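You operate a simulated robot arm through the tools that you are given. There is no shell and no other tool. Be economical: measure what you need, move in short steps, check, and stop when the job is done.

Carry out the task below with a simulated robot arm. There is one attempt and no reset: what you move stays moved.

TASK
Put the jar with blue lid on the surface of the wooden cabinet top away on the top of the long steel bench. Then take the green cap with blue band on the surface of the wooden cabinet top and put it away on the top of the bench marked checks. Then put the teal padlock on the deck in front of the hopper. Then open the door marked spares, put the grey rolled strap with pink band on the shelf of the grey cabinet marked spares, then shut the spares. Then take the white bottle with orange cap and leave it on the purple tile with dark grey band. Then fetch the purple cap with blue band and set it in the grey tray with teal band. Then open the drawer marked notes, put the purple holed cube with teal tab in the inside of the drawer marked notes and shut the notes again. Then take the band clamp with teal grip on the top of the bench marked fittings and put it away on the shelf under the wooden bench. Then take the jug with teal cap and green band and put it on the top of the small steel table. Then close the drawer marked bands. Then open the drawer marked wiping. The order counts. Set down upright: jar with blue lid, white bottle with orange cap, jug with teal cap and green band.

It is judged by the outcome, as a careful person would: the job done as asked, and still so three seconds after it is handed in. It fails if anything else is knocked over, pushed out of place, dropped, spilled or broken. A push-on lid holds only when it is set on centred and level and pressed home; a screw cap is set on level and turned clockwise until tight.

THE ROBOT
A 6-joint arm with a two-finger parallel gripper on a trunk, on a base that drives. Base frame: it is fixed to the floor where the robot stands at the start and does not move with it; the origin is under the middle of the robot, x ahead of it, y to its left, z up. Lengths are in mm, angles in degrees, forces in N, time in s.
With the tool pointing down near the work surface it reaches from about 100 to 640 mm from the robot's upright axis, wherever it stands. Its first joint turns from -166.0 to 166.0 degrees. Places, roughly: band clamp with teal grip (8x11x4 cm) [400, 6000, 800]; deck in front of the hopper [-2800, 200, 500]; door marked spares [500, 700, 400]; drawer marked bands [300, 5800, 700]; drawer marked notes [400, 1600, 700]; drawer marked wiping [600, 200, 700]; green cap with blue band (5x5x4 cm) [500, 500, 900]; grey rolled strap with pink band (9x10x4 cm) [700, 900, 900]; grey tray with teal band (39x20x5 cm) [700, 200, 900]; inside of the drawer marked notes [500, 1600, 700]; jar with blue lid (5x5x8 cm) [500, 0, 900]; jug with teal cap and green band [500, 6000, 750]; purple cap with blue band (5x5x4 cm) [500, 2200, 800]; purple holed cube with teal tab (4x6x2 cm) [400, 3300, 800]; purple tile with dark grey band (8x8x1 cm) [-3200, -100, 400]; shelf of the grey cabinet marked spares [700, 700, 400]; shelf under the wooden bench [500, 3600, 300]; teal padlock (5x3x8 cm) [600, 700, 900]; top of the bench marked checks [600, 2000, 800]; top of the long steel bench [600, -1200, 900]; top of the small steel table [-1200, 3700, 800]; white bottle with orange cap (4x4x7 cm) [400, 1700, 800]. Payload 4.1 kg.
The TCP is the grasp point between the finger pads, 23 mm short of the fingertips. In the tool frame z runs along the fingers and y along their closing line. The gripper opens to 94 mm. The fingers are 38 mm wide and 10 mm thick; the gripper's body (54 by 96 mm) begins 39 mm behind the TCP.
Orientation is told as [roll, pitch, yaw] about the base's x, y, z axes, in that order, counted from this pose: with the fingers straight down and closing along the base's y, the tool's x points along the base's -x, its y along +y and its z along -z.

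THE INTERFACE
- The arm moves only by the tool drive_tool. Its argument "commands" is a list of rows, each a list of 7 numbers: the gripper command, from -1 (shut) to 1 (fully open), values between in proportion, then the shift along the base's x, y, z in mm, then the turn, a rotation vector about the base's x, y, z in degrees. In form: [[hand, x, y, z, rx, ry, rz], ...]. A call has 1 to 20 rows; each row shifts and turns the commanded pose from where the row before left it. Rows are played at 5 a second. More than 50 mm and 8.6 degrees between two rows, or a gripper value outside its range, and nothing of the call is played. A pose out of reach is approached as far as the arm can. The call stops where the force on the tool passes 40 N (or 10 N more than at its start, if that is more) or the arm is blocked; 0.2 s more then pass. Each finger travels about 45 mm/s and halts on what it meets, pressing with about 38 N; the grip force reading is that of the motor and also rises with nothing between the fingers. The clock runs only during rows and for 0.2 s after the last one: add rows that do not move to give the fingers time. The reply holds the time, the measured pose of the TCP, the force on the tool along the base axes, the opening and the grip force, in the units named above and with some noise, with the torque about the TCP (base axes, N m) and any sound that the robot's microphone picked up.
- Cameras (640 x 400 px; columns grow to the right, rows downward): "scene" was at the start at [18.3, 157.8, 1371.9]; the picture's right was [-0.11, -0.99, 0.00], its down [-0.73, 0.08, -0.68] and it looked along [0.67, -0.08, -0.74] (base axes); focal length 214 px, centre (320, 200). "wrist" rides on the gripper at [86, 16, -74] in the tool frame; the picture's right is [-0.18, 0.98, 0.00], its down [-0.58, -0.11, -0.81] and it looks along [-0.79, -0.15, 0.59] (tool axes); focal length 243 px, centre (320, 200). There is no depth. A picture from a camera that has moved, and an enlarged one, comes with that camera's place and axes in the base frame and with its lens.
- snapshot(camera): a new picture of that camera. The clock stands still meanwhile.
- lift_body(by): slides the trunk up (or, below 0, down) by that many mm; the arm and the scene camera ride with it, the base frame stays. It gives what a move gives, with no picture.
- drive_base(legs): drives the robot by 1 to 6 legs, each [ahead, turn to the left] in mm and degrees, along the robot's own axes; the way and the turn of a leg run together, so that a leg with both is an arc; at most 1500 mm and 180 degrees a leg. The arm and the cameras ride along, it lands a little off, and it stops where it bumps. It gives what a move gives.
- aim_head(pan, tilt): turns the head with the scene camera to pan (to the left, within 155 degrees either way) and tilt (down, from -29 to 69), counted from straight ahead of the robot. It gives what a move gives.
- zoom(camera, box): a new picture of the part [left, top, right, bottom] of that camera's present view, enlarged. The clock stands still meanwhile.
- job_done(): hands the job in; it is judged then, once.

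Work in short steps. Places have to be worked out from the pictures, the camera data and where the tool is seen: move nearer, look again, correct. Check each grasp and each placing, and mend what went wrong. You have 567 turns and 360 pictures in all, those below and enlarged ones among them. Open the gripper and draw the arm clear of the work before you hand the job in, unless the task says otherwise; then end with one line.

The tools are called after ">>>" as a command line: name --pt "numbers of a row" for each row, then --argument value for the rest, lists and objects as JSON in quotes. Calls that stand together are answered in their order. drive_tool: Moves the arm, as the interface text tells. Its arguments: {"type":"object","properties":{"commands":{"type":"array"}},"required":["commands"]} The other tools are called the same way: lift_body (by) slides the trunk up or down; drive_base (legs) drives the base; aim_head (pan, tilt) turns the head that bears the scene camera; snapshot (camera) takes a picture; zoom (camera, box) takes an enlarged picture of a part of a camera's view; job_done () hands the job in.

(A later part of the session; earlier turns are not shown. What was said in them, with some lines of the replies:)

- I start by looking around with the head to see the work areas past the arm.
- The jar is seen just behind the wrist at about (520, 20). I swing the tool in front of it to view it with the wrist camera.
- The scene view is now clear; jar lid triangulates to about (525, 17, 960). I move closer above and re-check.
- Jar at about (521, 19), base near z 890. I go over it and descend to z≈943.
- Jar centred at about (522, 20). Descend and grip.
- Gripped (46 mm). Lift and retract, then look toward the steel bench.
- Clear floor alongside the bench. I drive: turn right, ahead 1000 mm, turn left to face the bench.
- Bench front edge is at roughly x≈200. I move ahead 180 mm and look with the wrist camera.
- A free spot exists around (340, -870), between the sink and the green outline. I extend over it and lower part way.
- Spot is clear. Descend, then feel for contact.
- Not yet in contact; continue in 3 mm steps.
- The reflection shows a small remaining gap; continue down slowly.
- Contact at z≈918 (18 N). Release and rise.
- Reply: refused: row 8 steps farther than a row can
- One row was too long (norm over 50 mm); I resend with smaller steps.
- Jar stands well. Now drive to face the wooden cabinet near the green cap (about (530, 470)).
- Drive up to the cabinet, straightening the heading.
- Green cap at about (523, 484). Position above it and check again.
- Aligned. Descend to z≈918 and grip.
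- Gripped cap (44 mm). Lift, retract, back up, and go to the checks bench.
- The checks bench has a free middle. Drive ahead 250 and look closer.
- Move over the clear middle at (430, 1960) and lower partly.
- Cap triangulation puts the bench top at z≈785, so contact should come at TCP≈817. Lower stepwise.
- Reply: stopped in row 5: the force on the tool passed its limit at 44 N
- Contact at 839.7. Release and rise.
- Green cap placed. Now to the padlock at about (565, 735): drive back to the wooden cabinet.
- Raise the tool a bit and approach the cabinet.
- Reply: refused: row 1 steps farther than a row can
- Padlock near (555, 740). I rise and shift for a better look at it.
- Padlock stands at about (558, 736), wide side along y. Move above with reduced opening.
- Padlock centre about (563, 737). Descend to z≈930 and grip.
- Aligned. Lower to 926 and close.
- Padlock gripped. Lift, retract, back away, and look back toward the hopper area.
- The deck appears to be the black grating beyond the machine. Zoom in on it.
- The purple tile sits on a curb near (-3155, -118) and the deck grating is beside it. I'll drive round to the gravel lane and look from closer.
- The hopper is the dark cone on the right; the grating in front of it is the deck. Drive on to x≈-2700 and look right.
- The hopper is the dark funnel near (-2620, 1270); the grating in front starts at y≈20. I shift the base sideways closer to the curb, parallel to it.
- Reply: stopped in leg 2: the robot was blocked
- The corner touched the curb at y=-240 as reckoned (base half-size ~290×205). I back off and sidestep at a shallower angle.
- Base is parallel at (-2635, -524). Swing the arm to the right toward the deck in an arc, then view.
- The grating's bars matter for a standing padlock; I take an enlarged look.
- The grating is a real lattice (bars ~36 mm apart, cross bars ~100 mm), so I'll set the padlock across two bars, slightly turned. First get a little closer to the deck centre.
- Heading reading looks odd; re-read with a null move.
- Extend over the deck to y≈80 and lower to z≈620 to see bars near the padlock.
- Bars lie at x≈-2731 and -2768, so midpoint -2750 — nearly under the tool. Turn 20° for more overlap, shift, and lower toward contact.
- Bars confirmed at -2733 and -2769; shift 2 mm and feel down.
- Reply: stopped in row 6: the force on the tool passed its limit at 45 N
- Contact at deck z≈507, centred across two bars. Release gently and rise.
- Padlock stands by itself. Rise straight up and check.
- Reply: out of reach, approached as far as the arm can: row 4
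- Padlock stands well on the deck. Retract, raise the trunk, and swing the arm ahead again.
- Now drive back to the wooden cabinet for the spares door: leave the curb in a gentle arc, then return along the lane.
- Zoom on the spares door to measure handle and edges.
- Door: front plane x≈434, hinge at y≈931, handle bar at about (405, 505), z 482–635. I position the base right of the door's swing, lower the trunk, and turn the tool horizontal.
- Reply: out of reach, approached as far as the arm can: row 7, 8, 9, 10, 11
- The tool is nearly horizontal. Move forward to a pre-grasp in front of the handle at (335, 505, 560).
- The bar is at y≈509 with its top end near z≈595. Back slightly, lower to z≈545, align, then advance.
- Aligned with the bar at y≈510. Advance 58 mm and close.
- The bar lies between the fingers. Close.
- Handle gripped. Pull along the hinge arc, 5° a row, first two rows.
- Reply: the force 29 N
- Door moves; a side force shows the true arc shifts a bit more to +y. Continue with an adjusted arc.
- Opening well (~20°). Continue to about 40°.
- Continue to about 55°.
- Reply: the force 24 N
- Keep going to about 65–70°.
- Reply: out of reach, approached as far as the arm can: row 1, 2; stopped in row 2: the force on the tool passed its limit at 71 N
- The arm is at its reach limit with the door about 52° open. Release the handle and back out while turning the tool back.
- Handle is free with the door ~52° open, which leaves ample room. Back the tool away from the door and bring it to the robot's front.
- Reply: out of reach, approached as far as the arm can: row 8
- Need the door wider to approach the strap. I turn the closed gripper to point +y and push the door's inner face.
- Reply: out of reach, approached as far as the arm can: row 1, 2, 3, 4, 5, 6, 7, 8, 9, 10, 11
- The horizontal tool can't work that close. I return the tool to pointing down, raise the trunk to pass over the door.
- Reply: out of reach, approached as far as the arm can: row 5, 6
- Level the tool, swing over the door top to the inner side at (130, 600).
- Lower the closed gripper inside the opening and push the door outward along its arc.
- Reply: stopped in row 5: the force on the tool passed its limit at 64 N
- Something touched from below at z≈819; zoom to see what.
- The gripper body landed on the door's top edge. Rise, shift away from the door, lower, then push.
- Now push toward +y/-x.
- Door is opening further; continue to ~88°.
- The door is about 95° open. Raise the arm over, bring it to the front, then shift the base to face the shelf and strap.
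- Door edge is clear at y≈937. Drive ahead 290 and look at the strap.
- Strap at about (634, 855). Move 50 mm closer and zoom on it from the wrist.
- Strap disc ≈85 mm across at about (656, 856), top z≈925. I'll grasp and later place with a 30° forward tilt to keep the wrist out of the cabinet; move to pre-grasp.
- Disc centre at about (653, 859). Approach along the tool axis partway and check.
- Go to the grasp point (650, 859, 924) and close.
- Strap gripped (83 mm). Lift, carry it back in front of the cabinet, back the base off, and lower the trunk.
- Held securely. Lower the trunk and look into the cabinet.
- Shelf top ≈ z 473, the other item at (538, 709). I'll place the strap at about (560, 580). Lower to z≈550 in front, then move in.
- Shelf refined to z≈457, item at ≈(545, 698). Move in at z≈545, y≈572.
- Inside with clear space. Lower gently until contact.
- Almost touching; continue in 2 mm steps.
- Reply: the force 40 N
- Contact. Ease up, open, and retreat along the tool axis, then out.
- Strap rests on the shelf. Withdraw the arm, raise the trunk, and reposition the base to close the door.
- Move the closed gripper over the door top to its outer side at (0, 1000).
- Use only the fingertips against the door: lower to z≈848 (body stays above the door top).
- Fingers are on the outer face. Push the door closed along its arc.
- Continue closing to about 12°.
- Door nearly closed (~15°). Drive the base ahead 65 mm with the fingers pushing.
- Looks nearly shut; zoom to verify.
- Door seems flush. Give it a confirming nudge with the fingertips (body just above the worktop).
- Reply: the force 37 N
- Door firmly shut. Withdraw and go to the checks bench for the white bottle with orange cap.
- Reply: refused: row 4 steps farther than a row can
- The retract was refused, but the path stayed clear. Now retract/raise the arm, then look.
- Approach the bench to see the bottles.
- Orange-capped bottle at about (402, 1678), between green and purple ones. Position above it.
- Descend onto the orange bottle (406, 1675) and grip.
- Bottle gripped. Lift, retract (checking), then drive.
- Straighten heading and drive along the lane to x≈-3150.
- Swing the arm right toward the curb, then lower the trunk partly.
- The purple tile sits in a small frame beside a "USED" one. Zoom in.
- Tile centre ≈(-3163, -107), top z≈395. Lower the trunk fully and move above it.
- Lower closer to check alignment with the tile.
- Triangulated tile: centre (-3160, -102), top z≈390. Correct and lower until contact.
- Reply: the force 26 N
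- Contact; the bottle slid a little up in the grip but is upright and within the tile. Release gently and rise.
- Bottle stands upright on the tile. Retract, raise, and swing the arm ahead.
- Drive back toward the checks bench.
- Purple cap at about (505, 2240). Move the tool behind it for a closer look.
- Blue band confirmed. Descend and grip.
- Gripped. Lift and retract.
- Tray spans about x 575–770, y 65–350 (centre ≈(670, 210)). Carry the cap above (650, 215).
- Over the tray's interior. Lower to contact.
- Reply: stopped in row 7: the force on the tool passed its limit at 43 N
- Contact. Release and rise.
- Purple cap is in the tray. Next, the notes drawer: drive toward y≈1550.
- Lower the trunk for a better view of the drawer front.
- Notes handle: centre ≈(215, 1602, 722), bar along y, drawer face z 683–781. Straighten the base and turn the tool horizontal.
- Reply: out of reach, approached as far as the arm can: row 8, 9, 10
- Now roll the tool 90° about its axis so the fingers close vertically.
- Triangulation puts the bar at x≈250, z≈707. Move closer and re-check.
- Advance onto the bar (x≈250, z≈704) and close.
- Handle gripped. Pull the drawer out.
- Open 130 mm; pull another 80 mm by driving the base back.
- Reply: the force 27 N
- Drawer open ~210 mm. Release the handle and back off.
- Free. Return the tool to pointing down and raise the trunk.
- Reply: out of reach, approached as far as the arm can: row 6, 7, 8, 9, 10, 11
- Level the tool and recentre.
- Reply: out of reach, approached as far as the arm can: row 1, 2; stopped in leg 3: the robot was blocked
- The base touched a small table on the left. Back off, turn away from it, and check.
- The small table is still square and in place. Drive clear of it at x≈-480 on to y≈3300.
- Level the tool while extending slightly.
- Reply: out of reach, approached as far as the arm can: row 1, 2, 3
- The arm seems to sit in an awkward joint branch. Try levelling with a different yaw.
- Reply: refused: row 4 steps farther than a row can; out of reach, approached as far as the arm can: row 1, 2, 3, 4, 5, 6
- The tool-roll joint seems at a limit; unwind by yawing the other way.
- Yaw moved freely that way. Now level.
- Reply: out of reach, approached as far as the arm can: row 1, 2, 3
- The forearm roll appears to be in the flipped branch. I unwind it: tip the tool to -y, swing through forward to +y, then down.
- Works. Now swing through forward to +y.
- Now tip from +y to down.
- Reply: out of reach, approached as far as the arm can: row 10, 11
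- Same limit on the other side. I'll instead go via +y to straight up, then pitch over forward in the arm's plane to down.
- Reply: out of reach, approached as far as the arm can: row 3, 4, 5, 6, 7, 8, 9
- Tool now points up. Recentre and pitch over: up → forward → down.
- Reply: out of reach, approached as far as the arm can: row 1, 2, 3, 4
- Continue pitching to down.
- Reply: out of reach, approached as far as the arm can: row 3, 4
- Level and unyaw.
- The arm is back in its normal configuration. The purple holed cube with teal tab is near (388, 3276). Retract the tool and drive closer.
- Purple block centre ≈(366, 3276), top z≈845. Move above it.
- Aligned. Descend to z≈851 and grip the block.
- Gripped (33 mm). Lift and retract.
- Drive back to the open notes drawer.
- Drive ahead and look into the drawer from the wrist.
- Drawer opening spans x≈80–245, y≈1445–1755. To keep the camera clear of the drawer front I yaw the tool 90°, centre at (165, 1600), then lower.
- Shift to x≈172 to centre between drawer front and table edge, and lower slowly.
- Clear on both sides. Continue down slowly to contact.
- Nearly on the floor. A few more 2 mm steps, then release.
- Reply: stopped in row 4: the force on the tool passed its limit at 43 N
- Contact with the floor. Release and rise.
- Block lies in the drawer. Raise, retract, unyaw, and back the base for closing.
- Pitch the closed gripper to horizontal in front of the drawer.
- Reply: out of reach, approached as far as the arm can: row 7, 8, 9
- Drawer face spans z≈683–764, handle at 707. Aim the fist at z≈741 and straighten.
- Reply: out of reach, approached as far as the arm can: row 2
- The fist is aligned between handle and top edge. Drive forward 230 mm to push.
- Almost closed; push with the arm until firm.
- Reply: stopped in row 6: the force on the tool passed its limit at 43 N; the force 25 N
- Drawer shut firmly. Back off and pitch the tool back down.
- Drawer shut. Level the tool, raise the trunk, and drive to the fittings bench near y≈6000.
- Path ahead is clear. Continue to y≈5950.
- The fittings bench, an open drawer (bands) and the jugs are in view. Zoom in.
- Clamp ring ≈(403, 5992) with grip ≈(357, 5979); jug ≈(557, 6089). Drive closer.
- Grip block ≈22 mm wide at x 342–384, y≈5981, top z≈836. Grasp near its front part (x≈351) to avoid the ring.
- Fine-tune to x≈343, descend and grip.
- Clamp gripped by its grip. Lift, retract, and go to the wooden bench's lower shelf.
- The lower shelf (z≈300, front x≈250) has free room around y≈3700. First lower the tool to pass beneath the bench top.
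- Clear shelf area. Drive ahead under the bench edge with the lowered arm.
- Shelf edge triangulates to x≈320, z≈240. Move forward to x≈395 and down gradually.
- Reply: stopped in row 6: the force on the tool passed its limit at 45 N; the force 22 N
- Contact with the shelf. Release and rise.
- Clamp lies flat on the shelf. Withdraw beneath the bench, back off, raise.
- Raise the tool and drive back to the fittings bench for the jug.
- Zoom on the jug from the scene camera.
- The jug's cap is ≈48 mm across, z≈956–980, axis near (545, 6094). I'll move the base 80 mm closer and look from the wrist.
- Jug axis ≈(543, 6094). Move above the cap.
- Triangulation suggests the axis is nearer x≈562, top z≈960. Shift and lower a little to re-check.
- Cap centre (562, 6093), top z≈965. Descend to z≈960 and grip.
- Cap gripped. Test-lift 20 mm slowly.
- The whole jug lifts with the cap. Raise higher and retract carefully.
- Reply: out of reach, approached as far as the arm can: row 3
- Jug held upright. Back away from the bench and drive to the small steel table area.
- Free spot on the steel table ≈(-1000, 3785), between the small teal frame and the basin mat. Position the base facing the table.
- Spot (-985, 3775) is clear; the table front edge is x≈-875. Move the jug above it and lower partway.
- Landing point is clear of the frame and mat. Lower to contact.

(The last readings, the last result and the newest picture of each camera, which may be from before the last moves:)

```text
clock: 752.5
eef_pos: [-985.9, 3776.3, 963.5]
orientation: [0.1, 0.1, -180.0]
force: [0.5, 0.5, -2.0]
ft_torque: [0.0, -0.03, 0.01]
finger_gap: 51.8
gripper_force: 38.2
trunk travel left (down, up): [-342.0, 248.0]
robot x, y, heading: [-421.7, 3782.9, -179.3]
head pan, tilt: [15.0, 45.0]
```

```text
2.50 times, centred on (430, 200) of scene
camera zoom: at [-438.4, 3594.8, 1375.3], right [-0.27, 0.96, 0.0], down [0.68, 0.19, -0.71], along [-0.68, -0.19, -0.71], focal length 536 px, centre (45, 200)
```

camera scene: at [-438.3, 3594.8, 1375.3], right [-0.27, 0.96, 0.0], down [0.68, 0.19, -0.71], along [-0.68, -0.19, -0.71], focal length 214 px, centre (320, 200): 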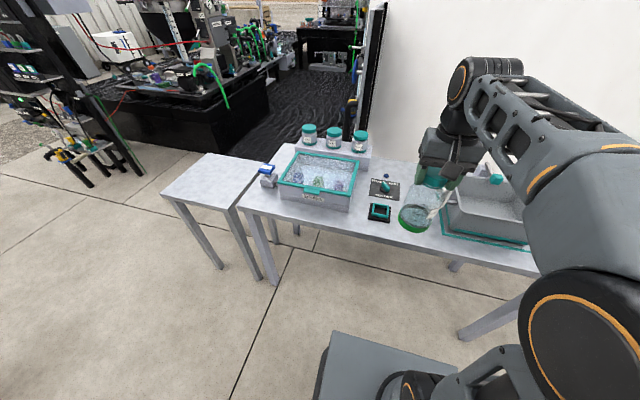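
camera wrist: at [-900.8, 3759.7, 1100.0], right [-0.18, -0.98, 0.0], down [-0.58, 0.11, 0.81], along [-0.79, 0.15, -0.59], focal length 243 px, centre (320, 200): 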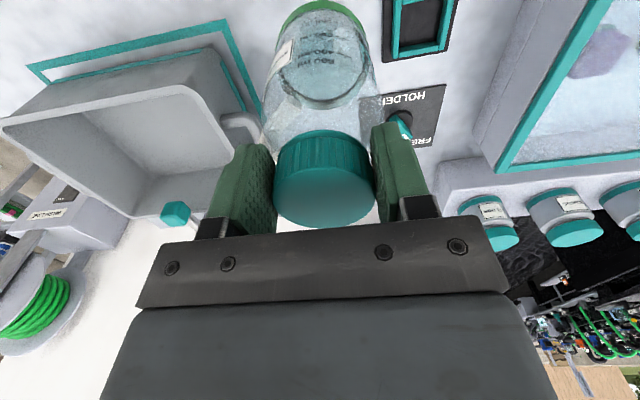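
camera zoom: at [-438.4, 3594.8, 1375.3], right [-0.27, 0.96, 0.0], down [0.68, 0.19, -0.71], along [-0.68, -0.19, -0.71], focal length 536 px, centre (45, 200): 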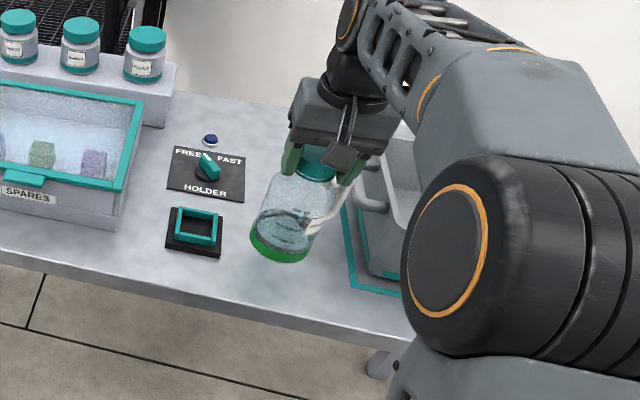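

>>> drive_tool --pt "-1 0 0 -4 0 0 0" --pt "-1 0 0 -4 0 0 0" --pt "-1 0 0 -4 0 0 0" --pt "-1 0 0 -4 0 0 0" --pt "-1 0 0 -4 0 0 0"

>>> zoom --camera "scene" --box '[330, 120, 530, 280]'

```text
clock: 753.7
eef_pos: [-985.8, 3776.2, 943.4]
orientation: [0.1, 0.1, 180.0]
force: [0.2, -0.3, -1.8]
ft_torque: [0.0, -0.05, -0.02]
finger_gap: 51.6
gripper_force: 38.4
trunk travel left (down, up): [-342.0, 248.0]
robot x, y, heading: [-421.8, 3784.7, -179.4]
head pan, tilt: [15.0, 45.0]
```

```text
2.50 times, centred on (430, 200) of scene
camera zoom: at [-438.4, 3594.8, 1375.3], right [-0.27, 0.96, 0.0], down [0.68, 0.19, -0.71], along [-0.68, -0.19, -0.71], focal length 536 px, centre (45, 200)
```

zoom: 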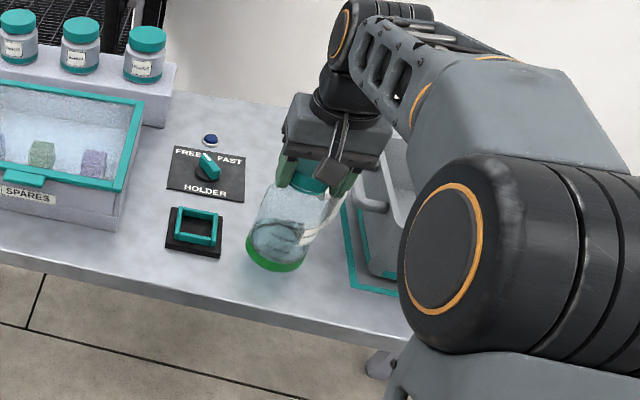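

>>> drive_tool --pt "-1 0 0 -3 0 0 0" --pt "-1 0 0 -3 0 0 0" --pt "-1 0 0 -3 0 0 0" --pt "-1 0 0 -3 0 0 0" --pt "-1 0 0 -3 0 0 0"

>>> zoom --camera "scene" --box '[330, 120, 530, 280]'

```text
clock: 754.9
eef_pos: [-984.9, 3776.0, 927.8]
orientation: [0.1, 0.1, -179.9]
force: [-0.5, -0.6, -2.4]
ft_torque: [-0.02, -0.04, -0.01]
finger_gap: 51.8
gripper_force: 37.6
trunk travel left (down, up): [-342.0, 248.0]
robot x, y, heading: [-422.1, 3783.6, -179.2]
head pan, tilt: [15.0, 45.0]
```

```text
2.50 times, centred on (430, 200) of scene
camera zoom: at [-438.4, 3594.8, 1375.3], right [-0.27, 0.96, 0.0], down [0.68, 0.19, -0.71], along [-0.68, -0.19, -0.71], focal length 536 px, centre (45, 200)
```

zoom: 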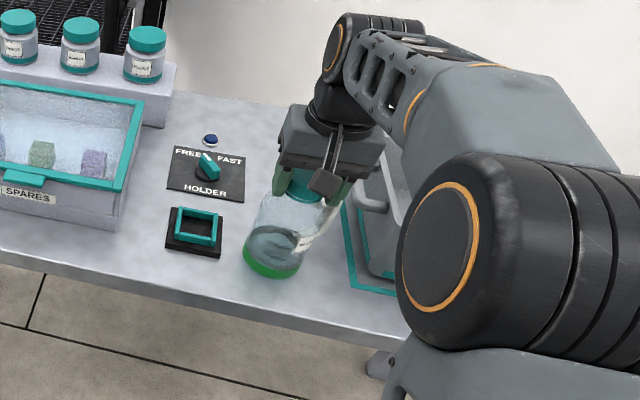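

>>> drive_tool --pt "-1 0 0 -3 0 0 0" --pt "-1 0 0 -3 0 0 0" --pt "-1 0 0 -3 0 0 0" --pt "-1 0 0 -3 0 0 0" --pt "-1 0 0 -2 0 0 0"

>>> snapshot --camera "wrist"

```text
clock: 756.1
eef_pos: [-984.3, 3776.1, 919.0]
orientation: [0.1, -0.7, -180.0]
force: [2.9, -0.2, 38.4]
ft_torque: [0.27, 0.34, 0.14]
finger_gap: 51.5
gripper_force: 37.7
trunk travel left (down, up): [-342.0, 248.0]
robot x, y, heading: [-422.3, 3783.8, -179.3]
head pan, tilt: [15.0, 45.0]
```

```text
139 pictures are left
camera wrist: at [-898.5, 3759.9, 993.5], right [-0.18, -0.98, 0.0], down [-0.57, 0.11, 0.81], along [-0.8, 0.15, -0.58], focal length 243 px, centre (320, 200)
```

wrist: 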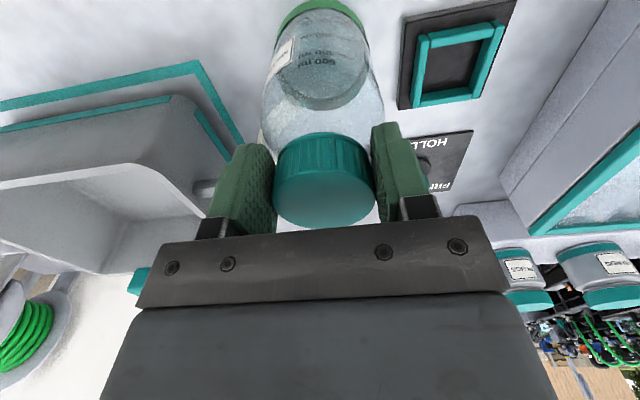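

Contact. Ease, open only slightly (basin handle is near), and rise straight up.

>>> drive_tool --pt "-1 0 0 2 0 0.7 0" --pt "0.3 0 0 0 0 0 0" --pt "0.3 0 0 0 0 0 0" --pt "0.3 0 0 0 0 0 0" --pt "0.3 0 0 15 0 0 0" --pt "0.3 0 0 35 0 0 0" --pt "0.3 0 0 45 0 0 0" --pt "0.3 0 0 45 0 0 0"

>>> zoom --camera "scene" --box '[330, 120, 530, 280]'

```text
clock: 757.9
eef_pos: [-987.9, 3778.2, 1055.6]
orientation: [0.1, -0.6, 179.9]
force: [-1.0, -0.7, 0.3]
ft_torque: [-0.02, -0.05, -0.04]
finger_gap: 61.2
gripper_force: 0.1
trunk travel left (down, up): [-342.0, 248.0]
robot x, y, heading: [-423.7, 3784.0, -179.2]
head pan, tilt: [15.0, 45.0]
```

```text
2.50 times, centred on (430, 200) of scene
camera zoom: at [-438.2, 3594.8, 1375.3], right [-0.27, 0.96, 0.0], down [0.68, 0.19, -0.71], along [-0.68, -0.19, -0.71], focal length 536 px, centre (45, 200)
```

zoom: 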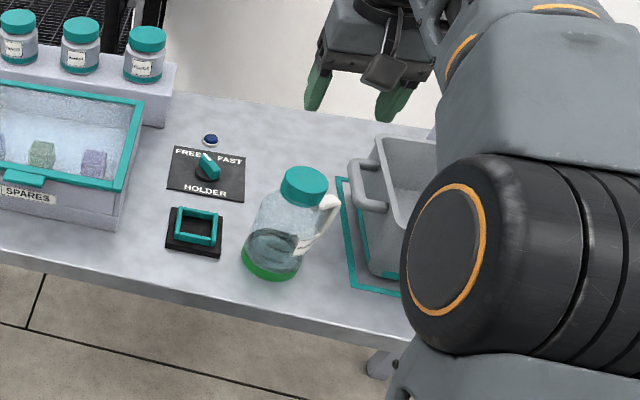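

Jug stands on the small steel table. Retract and drive to the bands drawer (y≈5780).

>>> drive_tool --pt "0.3 45 0 10 0 0.6 0" --pt "-1 45 0 0 0 0 0" --pt "-1 45 0 0 0 0 0"

>>> drive_base --legs '[[0, -91], [1000, 0], [1000, 0], [0, -90]]'

>>> aim_head --pan 10 --tilt 40

>>> snapshot --camera "scene"

```text
clock: 758.7
eef_pos: [-849.4, 3774.7, 1064.3]
orientation: [0.2, -1.1, -180.0]
force: [-0.1, 0.5, -0.6]
ft_torque: [-0.02, -0.02, 0.04]
finger_gap: 8.2
gripper_force: 0.0
trunk travel left (down, up): [-342.0, 248.0]
robot x, y, heading: [-421.9, 3780.9, -179.0]
head pan, tilt: [15.0, 45.0]
```

```text
clock: 776.4
eef_pos: [68.8, 5781.3, 1064.3]
orientation: [0.0, -1.2, -2.0]
force: [0.0, 0.4, 0.1]
ft_torque: [-0.01, 0.01, 0.02]
finger_gap: 0.1
gripper_force: 37.8
trunk travel left (down, up): [-342.0, 248.0]
robot x, y, heading: [-360.8, 5795.3, -1.2]
head pan, tilt: [15.0, 45.0]
```

```text
clock: 777.0
eef_pos: [70.3, 5783.6, 1064.1]
orientation: [0.1, -1.2, -2.1]
force: [0.8, 0.2, -0.2]
ft_torque: [-0.03, 0.02, 0.03]
finger_gap: 0.1
gripper_force: 37.8
trunk travel left (down, up): [-342.0, 248.0]
robot x, y, heading: [-356.3, 5792.7, -1.6]
head pan, tilt: [10.0, 40.0]
```

```text
137 pictures are left
camera scene: at [-331.1, 5972.4, 1382.5], right [0.15, -0.99, 0.0], down [-0.64, -0.1, -0.77], along [0.76, 0.11, -0.64], focal length 214 px, centre (320, 200)
```

scene: 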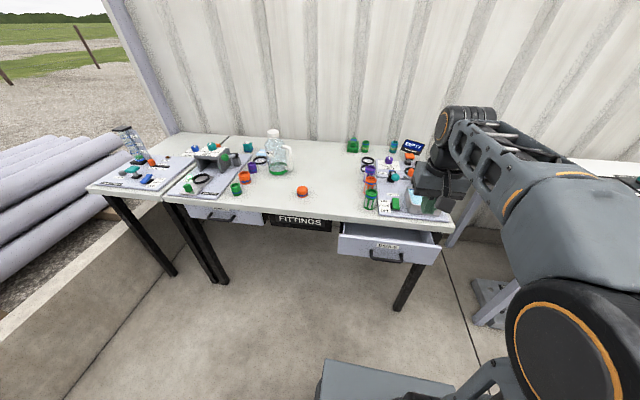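

Zoom to verify the label, then back the base for the push pose.

>>> zoom --camera "scene" --box '[320, 200, 460, 280]'

>>> drive_base --legs '[[-150, 1.5]]'

>>> lift_body --by -190

```text
4.57 times, centred on (390, 240) of scene
camera zoom: at [-331.1, 5972.4, 1382.5], right [0.15, -0.99, 0.0], down [-0.64, -0.1, -0.77], along [0.76, 0.11, -0.64], focal length 980 px, centre (0, 17)
```

zoom: 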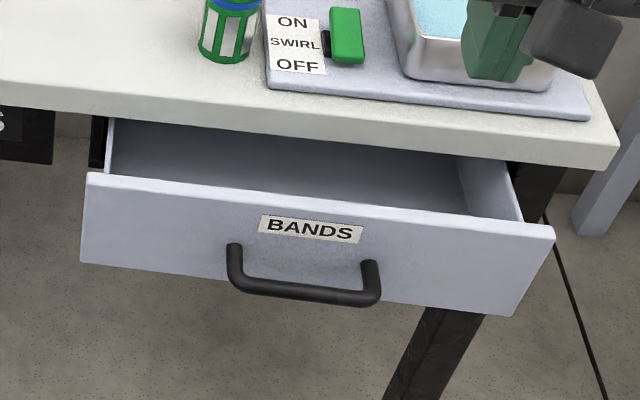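

```text
clock: 778.4
eef_pos: [-78.6, 5797.0, 1063.9]
orientation: [0.1, -1.2, -0.5]
force: [-0.3, -0.5, 0.9]
ft_torque: [0.02, 0.01, -0.01]
finger_gap: 0.0
gripper_force: 37.8
trunk travel left (down, up): [-342.0, 248.0]
robot x, y, heading: [-507.5, 5795.6, 0.3]
head pan, tilt: [10.0, 40.0]
```

```text
clock: 780.5
eef_pos: [-77.7, 5796.4, 876.0]
orientation: [0.1, -1.2, -0.4]
force: [0.1, -0.9, -0.2]
ft_torque: [0.0, 0.02, 0.0]
finger_gap: 0.0
gripper_force: 37.9
trunk travel left (down, up): [-152.0, 438.0]
robot x, y, heading: [-504.5, 5794.0, 0.1]
head pan, tilt: [10.0, 40.0]
```

Pitch the closed gripper horizontal before the drawer.

>>> drive_tool --pt "-1 14 0 -12 0 -8.2 0" --pt "-1 14 0 -12 0 -8.2 0" --pt "-1 14 0 -12 0 -8.2 0" --pt "-1 14 0 -12 0 -8.2 0" --pt "-1 14 0 -12 0 -8.2 0" --pt "-1 14 0 -12 0 -8.2 0" --pt "-1 14 0 -12 0 -8.2 0" --pt "-1 14 0 -12 0 -8.2 0" --pt "-1 14 0 -12 0 -8.2 0" --pt "-1 14 0 -12 0 -8.2 0" --pt "-1 10 0 -13 0 -6 0"

>>> snapshot --camera "wrist"

```text
clock: 782.9
eef_pos: [71.1, 5797.0, 741.9]
orientation: [37.5, -89.1, -37.5]
force: [-1.1, 0.3, 0.2]
ft_torque: [0.0, 0.02, 0.0]
finger_gap: 0.0
gripper_force: 37.8
trunk travel left (down, up): [-152.0, 438.0]
robot x, y, heading: [-508.5, 5793.9, 0.4]
head pan, tilt: [10.0, 40.0]
```

```text
135 pictures are left
camera wrist: at [-5.1, 5813.6, 657.0], right [0.0, 0.98, 0.19], down [-0.8, -0.12, 0.59], along [0.6, -0.16, 0.78], focal length 243 px, centre (320, 200)
```

wrist: 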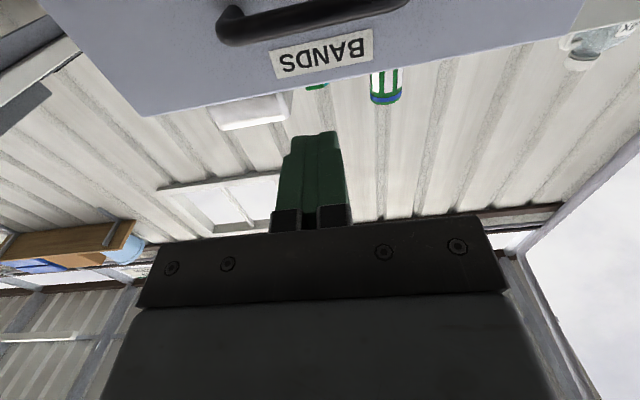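

Aligned. Drive forward to push, then finish with the arm.

>>> drive_base --legs '[[165, 0]]'

>>> drive_tool --pt "-1 8 0 0 0 0 0" --pt "-1 8 0 0 0 0 0" --pt "-1 6 0 0 0 0 0" --pt "-1 6 0 0 0 0 0" --pt "-1 6 0 0 0 0 0" --pt "-1 6 0 0 0 0 0"

>>> snapshot --camera "scene"

```text
clock: 784.3
eef_pos: [234.3, 5795.9, 741.8]
orientation: [33.9, -89.1, -33.9]
force: [-0.1, 0.0, -0.2]
ft_torque: [0.01, 0.0, -0.01]
finger_gap: 0.1
gripper_force: 38.5
trunk travel left (down, up): [-152.0, 438.0]
robot x, y, heading: [-341.1, 5795.0, 0.1]
head pan, tilt: [10.0, 40.0]
```

```text
clock: 785.7
eef_pos: [274.8, 5796.4, 743.5]
orientation: [34.3, -89.0, -34.2]
force: [0.3, -0.1, -0.2]
ft_torque: [0.01, 0.01, -0.01]
finger_gap: 0.0
gripper_force: 38.1
trunk travel left (down, up): [-152.0, 438.0]
robot x, y, heading: [-345.8, 5795.5, 0.0]
head pan, tilt: [10.0, 40.0]
```

```text
134 pictures are left
camera scene: at [-321.2, 5975.1, 1192.6], right [0.18, -0.98, 0.0], down [-0.63, -0.11, -0.77], along [0.75, 0.13, -0.64], focal length 214 px, centre (320, 200)
```

scene: 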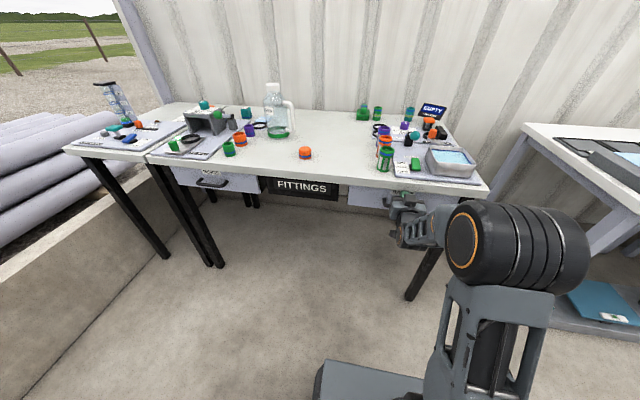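

Not firm yet; continue pushing in small steps.

>>> drive_tool --pt "-1 5 0 0 0 0 0" --pt "-1 5 0 0 0 0 0" --pt "-1 5 0 0 0 0 0" --pt "-1 5 0 0 0 0 0" --pt "-1 5 0 0 0 0 0" --pt "-1 5 0 0 0 0 0"

>>> snapshot --camera "wrist"

>>> zoom --camera "scene" --box '[330, 150, 510, 260]'

```text
clock: 786.3
eef_pos: [278.7, 5795.7, 743.0]
orientation: [32.9, -89.0, -33.0]
force: [-23.5, 0.0, 6.4]
ft_torque: [-0.01, -0.6, -0.06]
finger_gap: 0.2
gripper_force: 38.0
trunk travel left (down, up): [-152.0, 438.0]
robot x, y, heading: [-340.0, 5794.5, 0.5]
head pan, tilt: [10.0, 40.0]
stopped in row 2: the force on the tool passed its limit at 50 N (the readings are from after the stop); the commanded pose is now the measured one
```

```text
133 pictures are left
camera wrist: at [202.4, 5813.5, 657.7], right [0.0, 0.98, 0.19], down [-0.8, -0.12, 0.59], along [0.6, -0.15, 0.78], focal length 243 px, centre (320, 200)
```

wrist: 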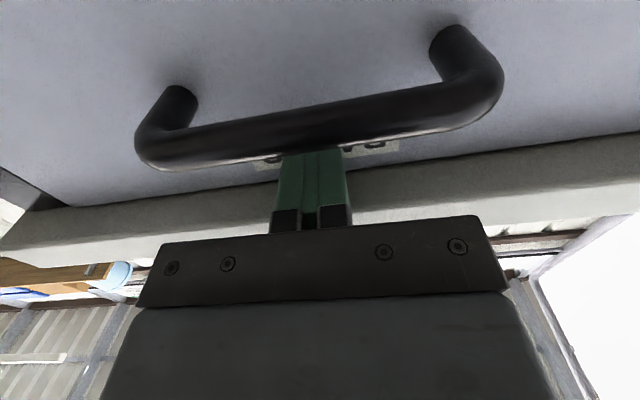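

```text
3.56 times, centred on (420, 205) of scene
camera zoom: at [-324.5, 5975.1, 1192.8], right [0.18, -0.98, 0.0], down [-0.63, -0.11, -0.77], along [0.76, 0.14, -0.64], focal length 763 px, centre (-36, 182)
```

zoom: 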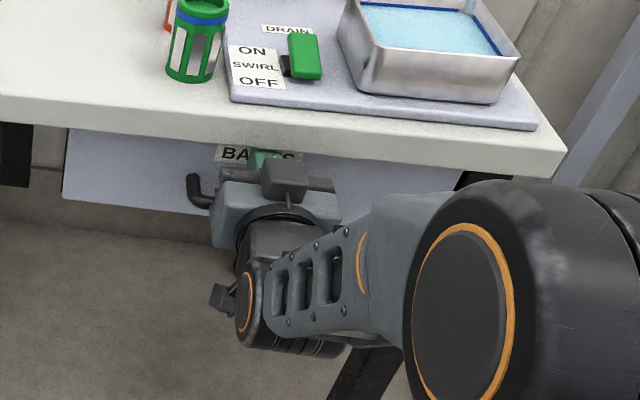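

Bands drawer is shut. Back off and bring the tool down-pointing again.

>>> drive_base --legs '[[-160, 0]]'

>>> drive_tool --pt "-1 -8 0 12 0 8.2 0" --pt "-1 -8 0 12 0 8.2 0" --pt "-1 -8 0 12 0 8.2 0" --pt "-1 -8 0 12 0 8.2 0" --pt "-1 -8 0 12 0 8.2 0" --pt "-1 -8 0 12 0 8.2 0" --pt "-1 -8 0 12 0 8.2 0" --pt "-1 -8 0 12 0 8.2 0" --pt "-1 -8 0 12 0 8.2 0" --pt "-1 -8 0 12 0 8.2 0" --pt "-1 -8 0 12 0 7 0"

>>> snapshot --camera "scene"

```text
clock: 787.7
eef_pos: [121.3, 5795.0, 740.8]
orientation: [26.0, -88.7, -25.9]
force: [-0.1, 0.7, -0.3]
ft_torque: [-0.03, -0.02, -0.03]
finger_gap: 0.0
gripper_force: 38.3
trunk travel left (down, up): [-152.0, 438.0]
robot x, y, heading: [-503.2, 5794.5, 0.0]
head pan, tilt: [10.0, 40.0]
```

```text
clock: 790.1
eef_pos: [32.7, 5795.6, 872.3]
orientation: [0.0, 0.2, -0.5]
force: [0.1, -0.7, 0.1]
ft_torque: [0.02, -0.05, 0.0]
finger_gap: 0.0
gripper_force: 38.1
trunk travel left (down, up): [-152.0, 438.0]
robot x, y, heading: [-504.9, 5792.0, 0.3]
head pan, tilt: [10.0, 40.0]
```

```text
131 pictures are left
camera scene: at [-481.5, 5974.7, 1192.6], right [0.17, -0.98, 0.0], down [-0.63, -0.11, -0.77], along [0.75, 0.13, -0.64], focal length 214 px, centre (320, 200)
```

scene: 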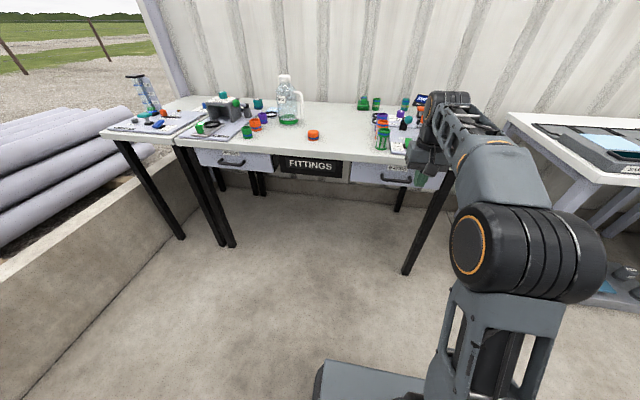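

Bands drawer closed. Retract, raise, and start the drive back to the wooden cabinet.

>>> drive_tool --pt "0.1 -40 0 20 0 0 0" --pt "0.1 -45 0 20 0 0 0" --pt "0.1 -45 0 0 0 0 0"

>>> lift_body --by 190

>>> drive_base --legs '[[40, 0], [0, -90], [1400, 0]]'

```text
clock: 790.9
eef_pos: [-95.9, 5795.0, 912.0]
orientation: [0.0, 0.1, -0.5]
force: [0.3, 0.5, -0.4]
ft_torque: [-0.01, 0.04, 0.01]
finger_gap: 51.8
gripper_force: 0.1
trunk travel left (down, up): [-152.0, 438.0]
robot x, y, heading: [-502.4, 5791.8, 0.3]
head pan, tilt: [10.0, 40.0]
```

```text
clock: 793.0
eef_pos: [-96.6, 5795.9, 1103.5]
orientation: [0.0, 0.1, -0.5]
force: [-0.1, -0.2, 0.2]
ft_torque: [0.0, -0.03, 0.02]
finger_gap: 51.8
gripper_force: 0.2
trunk travel left (down, up): [-342.0, 248.0]
robot x, y, heading: [-501.7, 5793.8, -0.3]
head pan, tilt: [10.0, 40.0]
```

```text
clock: 804.2
eef_pos: [-491.5, 4002.6, 1102.9]
orientation: [0.0, 0.0, -91.6]
force: [-0.4, -0.7, 0.2]
ft_torque: [-0.01, -0.01, 0.0]
finger_gap: 51.7
gripper_force: 0.0
trunk travel left (down, up): [-342.0, 248.0]
robot x, y, heading: [-487.5, 4410.9, -90.8]
head pan, tilt: [10.0, 40.0]
```

>>> drive_base --legs '[[0, 2.5], [1400, 0], [0, -1], [1000, 0]]'

```text
clock: 816.8
eef_pos: [-445.5, 1590.3, 1102.6]
orientation: [0.0, 0.0, -90.1]
force: [0.4, 0.0, -1.3]
ft_torque: [0.0, 0.03, 0.02]
finger_gap: 51.9
gripper_force: 0.2
trunk travel left (down, up): [-342.0, 248.0]
robot x, y, heading: [-449.4, 1996.4, -89.4]
head pan, tilt: [10.0, 40.0]
```

>>> drive_base --legs '[[0, -0.6], [900, 0], [900, 0], [0, 90]]'

>>> lift_body --by -200

>>> snapshot --camera "scene"

>>> snapshot --camera "wrist"

```text
clock: 830.0
eef_pos: [-72.4, 193.2, 1103.3]
orientation: [0.0, 0.2, -1.7]
force: [-0.5, 0.0, 0.5]
ft_torque: [-0.01, -0.02, 0.01]
finger_gap: 51.6
gripper_force: 0.1
trunk travel left (down, up): [-342.0, 248.0]
robot x, y, heading: [-481.8, 204.2, -1.2]
head pan, tilt: [10.0, 40.0]
```

```text
clock: 832.2
eef_pos: [-72.3, 193.6, 902.8]
orientation: [0.0, 0.1, -1.9]
force: [-0.2, 0.1, -0.8]
ft_torque: [-0.03, -0.04, -0.01]
finger_gap: 51.7
gripper_force: 0.0
trunk travel left (down, up): [-142.0, 448.0]
robot x, y, heading: [-480.2, 200.9, -1.2]
head pan, tilt: [10.0, 40.0]
```

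```text
130 pictures are left
camera scene: at [-452.9, 380.7, 1182.6], right [0.15, -0.99, 0.0], down [-0.64, -0.1, -0.77], along [0.76, 0.12, -0.64], focal length 214 px, centre (320, 200)
```

scene: 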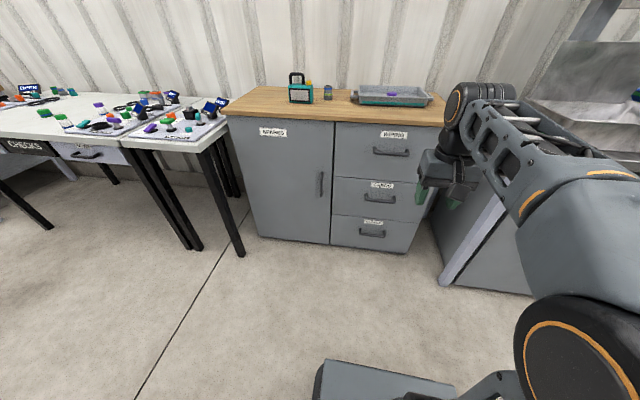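

```text
129 pictures are left
camera wrist: at [-158.6, 212.6, 978.2], right [0.21, 0.98, 0.0], down [0.58, -0.13, 0.81], along [0.79, -0.17, -0.59], focal length 243 px, centre (320, 200)
```

wrist: 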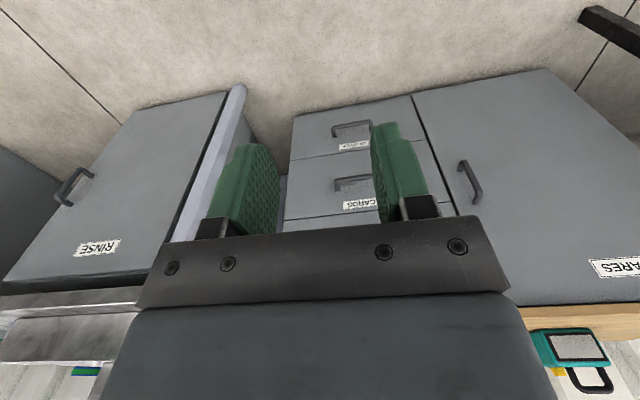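

Wiping handle ≈(400, 205, 760). Yaw the tool 90° first (so the fingers will close vertically), then pitch it horizontal.

>>> drive_tool --pt "0.1 0 0 0 0 0 8.4" --pt "0.1 0 0 0 0 0 8.4" --pt "0.1 0 0 0 0 0 8.4" --pt "0.1 0 0 0 0 0 8.4" --pt "0.1 0 0 0 0 0 8.4" --pt "0.1 0 0 0 0 0 8.4" --pt "0.1 0 0 0 0 0 8.4" --pt "0.1 0 0 0 0 0 8.4" --pt "0.1 0 0 0 0 0 8.4" --pt "0.1 0 0 0 0 0 8.4" --pt "0.1 0 0 0 0 0 7.8"

>>> drive_tool --pt "0.1 16 0 -12 0 -8.2 0" --pt "0.1 16 0 -12 0 -8.2 0" --pt "0.1 16 0 -12 0 -8.2 0" --pt "0.1 16 0 -12 0 -8.2 0" --pt "0.1 16 0 -12 0 -8.2 0" --pt "0.1 16 0 -12 0 -8.2 0" --pt "0.1 16 0 -12 0 -8.2 0" --pt "0.1 16 0 -12 0 -8.2 0" --pt "0.1 16 0 -12 0 -8.2 0" --pt "0.1 16 0 -12 0 -8.2 0" --pt "0.1 10 0 -12 0 -8 0"

>>> snapshot --camera "wrist"

```text
clock: 834.6
eef_pos: [-72.4, 193.6, 903.1]
orientation: [0.0, 0.1, 90.3]
force: [0.1, 0.4, 0.1]
ft_torque: [0.02, 0.0, 0.0]
finger_gap: 51.6
gripper_force: 0.1
trunk travel left (down, up): [-142.0, 448.0]
robot x, y, heading: [-480.5, 199.3, -1.0]
head pan, tilt: [10.0, 40.0]
```

```text
clock: 837.0
eef_pos: [99.2, 194.3, 769.5]
orientation: [-90.0, 0.1, 89.9]
force: [0.1, -0.2, 1.5]
ft_torque: [-0.02, 0.03, -0.02]
finger_gap: 51.7
gripper_force: 0.0
trunk travel left (down, up): [-142.0, 448.0]
robot x, y, heading: [-479.3, 201.2, -1.1]
head pan, tilt: [10.0, 40.0]
```

```text
128 pictures are left
camera wrist: at [24.1, 108.0, 754.4], right [0.0, 0.18, -0.98], down [-0.81, 0.58, 0.11], along [0.59, 0.79, 0.15], focal length 243 px, centre (320, 200)
```

wrist: 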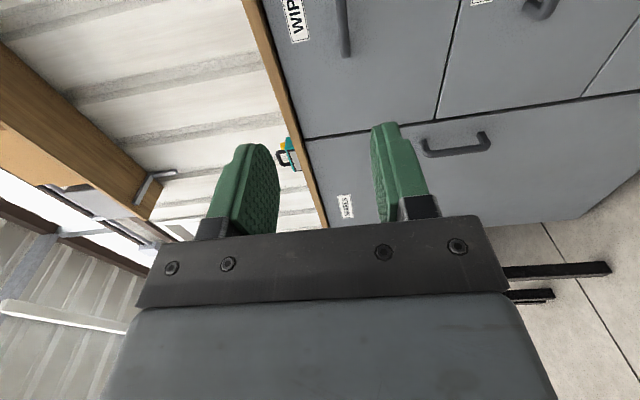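

Tool is horizontal with vertical closing. Drive ahead 220 and re-measure the bar.

>>> drive_base --legs '[[215, 1]]'

>>> snapshot --camera "wrist"

>>> zoom --camera "scene" --box '[300, 100, 500, 240]'

```text
clock: 838.6
eef_pos: [316.1, 202.5, 771.3]
orientation: [-90.0, 0.1, 91.0]
force: [-0.7, 0.7, 1.5]
ft_torque: [0.01, 0.0, 0.02]
finger_gap: 51.7
gripper_force: 0.1
trunk travel left (down, up): [-142.0, 448.0]
robot x, y, heading: [-264.1, 197.8, -0.1]
head pan, tilt: [10.0, 40.0]
```

```text
127 pictures are left
camera wrist: at [241.8, 114.5, 754.8], right [0.0, 0.18, -0.98], down [-0.82, 0.57, 0.11], along [0.58, 0.8, 0.15], focal length 243 px, centre (320, 200)
```

wrist: 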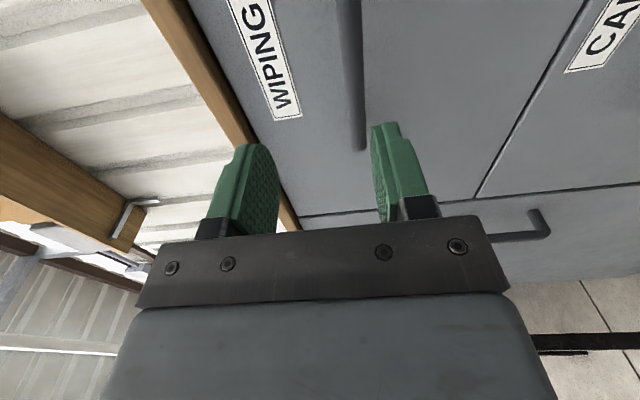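

```text
2.86 times, centred on (400, 170) of scene
camera zoom: at [-240.3, 378.5, 1182.6], right [0.17, -0.99, 0.0], down [-0.63, -0.11, -0.77], along [0.75, 0.13, -0.64], focal length 613 px, centre (91, 286)
```

zoom: 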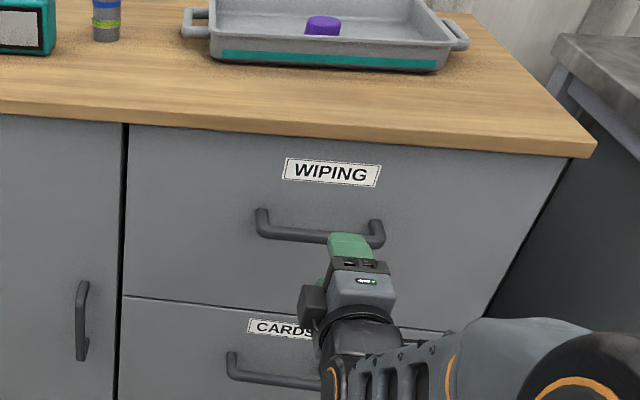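

Bar at x≈416, z≈746, centre y≈203. Lower, advance and grip.

>>> drive_tool --pt "0.1 10 0 -25 0 0 -1" --pt "0.1 40 0 0 0 0 0" --pt "0.1 30 0 0 0 0 0"

>>> snapshot --camera "wrist"

```text
clock: 839.4
eef_pos: [395.9, 202.4, 745.9]
orientation: [-90.1, 0.1, 89.9]
force: [0.6, -0.7, -0.3]
ft_torque: [-0.02, -0.01, 0.0]
finger_gap: 51.6
gripper_force: 0.0
trunk travel left (down, up): [-142.0, 448.0]
robot x, y, heading: [-265.0, 197.3, -0.2]
head pan, tilt: [10.0, 40.0]
```

```text
125 pictures are left
camera wrist: at [320.1, 117.0, 729.1], right [0.0, 0.18, -0.98], down [-0.81, 0.58, 0.11], along [0.59, 0.79, 0.15], focal length 243 px, centre (320, 200)
```

wrist: 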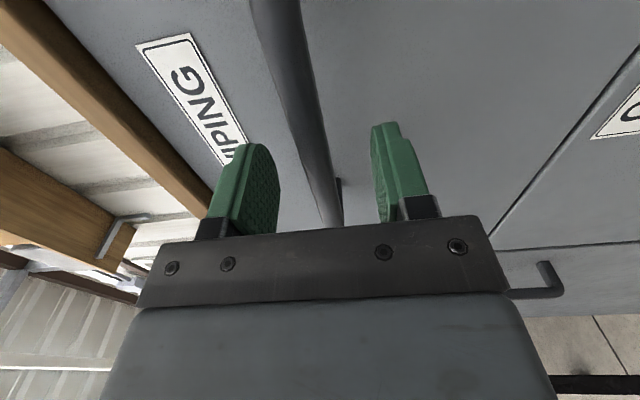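

The bar lies between the fingers. Advance 12 mm and close.

>>> drive_tool --pt "0.1 12 0 0 0 0 0" --pt "-1 0 0 0 0 0 0" --pt "-1 0 0 0 0 0 0" --pt "-1 0 0 0 0 0 0" --pt "-1 0 0 0 0 0 0" --pt "-1 0 0 0 0 0 0"

```text
clock: 840.8
eef_pos: [406.8, 202.2, 748.4]
orientation: [-90.2, 0.1, 90.0]
force: [1.5, -0.2, 10.4]
ft_torque: [0.1, -0.09, 0.0]
finger_gap: 13.7
gripper_force: 45.2
trunk travel left (down, up): [-142.0, 448.0]
robot x, y, heading: [-264.2, 199.2, -0.3]
head pan, tilt: [10.0, 40.0]
```

Handle gripped. Pull out with the arm, then check.

>>> drive_tool --pt "-1 -25 0 0 0 0 0" --pt "-1 -35 0 0 0 0 0" --pt "-1 -35 0 0 0 0 0" --pt "-1 -25 0 0 0 0 0"

>>> drive_base --legs '[[-110, 0]]'

>>> snapshot --camera "scene"

```text
clock: 841.8
eef_pos: [286.2, 203.5, 745.8]
orientation: [-90.5, 0.1, 90.0]
force: [-0.1, -2.2, 24.6]
ft_torque: [0.21, -0.13, 1.5]
finger_gap: 13.9
gripper_force: 45.2
trunk travel left (down, up): [-142.0, 448.0]
robot x, y, heading: [-261.7, 199.9, -0.1]
head pan, tilt: [10.0, 40.0]
```

```text
clock: 843.0
eef_pos: [177.2, 204.1, 746.6]
orientation: [-90.6, 0.0, 89.9]
force: [0.0, 3.1, 31.1]
ft_torque: [0.15, -0.13, 0.91]
finger_gap: 13.8
gripper_force: 44.8
trunk travel left (down, up): [-142.0, 448.0]
robot x, y, heading: [-370.4, 198.9, -0.2]
head pan, tilt: [10.0, 40.0]
```

```text
124 pictures are left
camera scene: at [-352.4, 379.1, 1182.7], right [0.17, -0.99, 0.0], down [-0.63, -0.11, -0.77], along [0.76, 0.13, -0.64], focal length 214 px, centre (320, 200)
```

scene: 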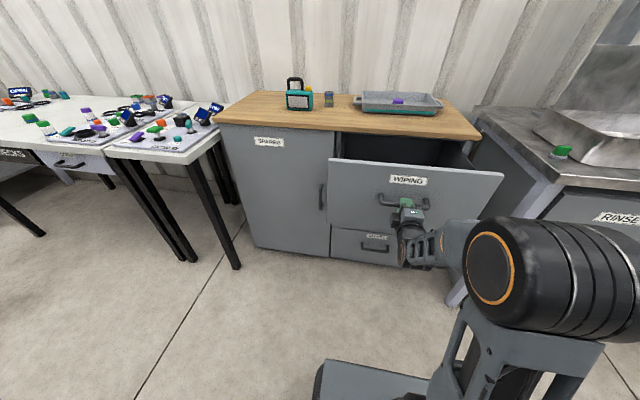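

Open 230 mm. Pull another 60 mm and check for an end stop.

>>> drive_base --legs '[[-60, 0]]'

>>> snapshot --camera "wrist"

```text
clock: 844.0
eef_pos: [115.5, 204.2, 748.1]
orientation: [-90.7, 0.0, 90.1]
force: [0.0, 4.5, 12.5]
ft_torque: [0.24, -0.1, 0.03]
finger_gap: 13.8
gripper_force: 44.9
trunk travel left (down, up): [-142.0, 448.0]
robot x, y, heading: [-436.4, 198.2, -0.3]
head pan, tilt: [10.0, 40.0]
```

```text
123 pictures are left
camera wrist: at [42.2, 118.1, 730.3], right [0.01, 0.18, -0.98], down [-0.81, 0.58, 0.1], along [0.59, 0.79, 0.15], focal length 243 px, centre (320, 200)
```

wrist: 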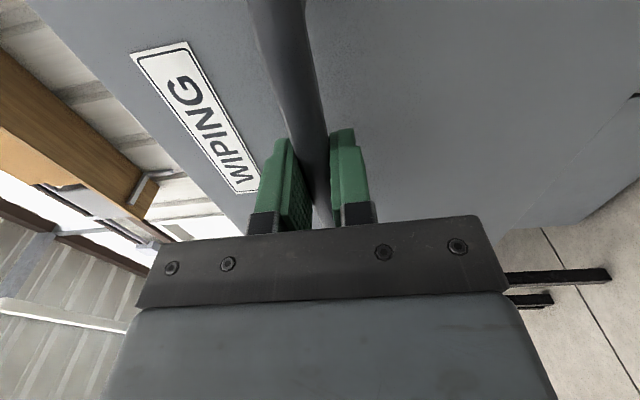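

Open ~290 mm. Release the handle and back off.

>>> drive_tool --pt "0.2 0 0 0 0 0 0" --pt "0.2 0 0 0 0 0 0" --pt "0.2 0 0 0 0 0 0" --pt "0.2 0 0 0 0 0 0"

>>> drive_base --legs '[[-180, 0]]'

>>> snapshot --camera "scene"

```text
clock: 845.0
eef_pos: [117.6, 205.6, 747.5]
orientation: [-90.6, 0.0, 90.1]
force: [0.0, 0.7, -0.4]
ft_torque: [-0.01, 0.02, -0.05]
finger_gap: 56.3
gripper_force: 0.0
trunk travel left (down, up): [-142.0, 448.0]
robot x, y, heading: [-435.4, 202.8, -0.1]
head pan, tilt: [10.0, 40.0]
```

```text
clock: 846.5
eef_pos: [-65.3, 204.9, 744.9]
orientation: [-90.7, 0.0, 89.9]
force: [0.8, 0.3, -0.9]
ft_torque: [-0.02, -0.03, 0.02]
finger_gap: 56.3
gripper_force: 0.0
trunk travel left (down, up): [-142.0, 448.0]
robot x, y, heading: [-615.3, 199.3, -0.1]
head pan, tilt: [10.0, 40.0]
```

```text
122 pictures are left
camera scene: at [-593.1, 379.7, 1182.6], right [0.17, -0.99, 0.0], down [-0.63, -0.11, -0.77], along [0.75, 0.13, -0.64], focal length 214 px, centre (320, 200)
```

scene: 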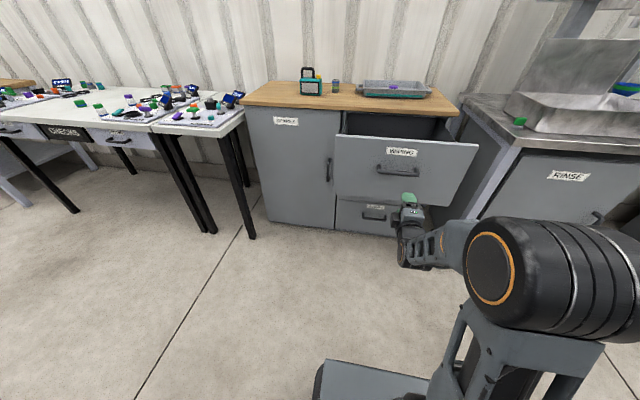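

The wiping drawer stays open and the arm is clear. A last zoom to confirm the notes drawer and spares door are shut.

>>> zoom --camera "scene" --box '[0, 60, 480, 260]'

```text
1.33 times, centred on (240, 160) of scene
camera zoom: at [-593.1, 379.7, 1182.6], right [0.17, -0.99, 0.0], down [-0.63, -0.11, -0.77], along [0.75, 0.13, -0.64], focal length 286 px, centre (427, 253)
```

zoom: 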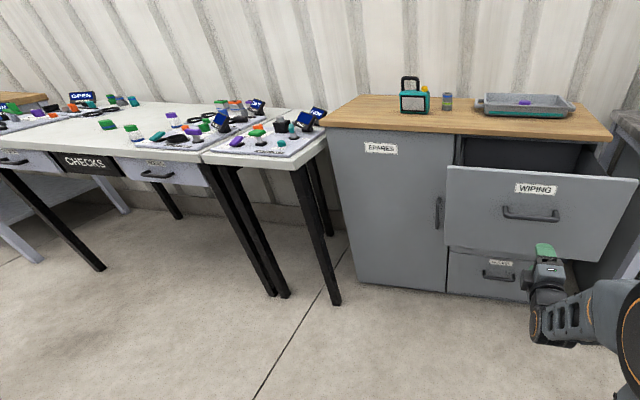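

Everything is as asked; handing in.

>>> job_done

```text
The job is handed in.
```

All eleven steps were done in the order you gave, and the job is handed in. One thing to know: the base bumped the small square steel table once while driving, and it looked undisturbed afterwards.
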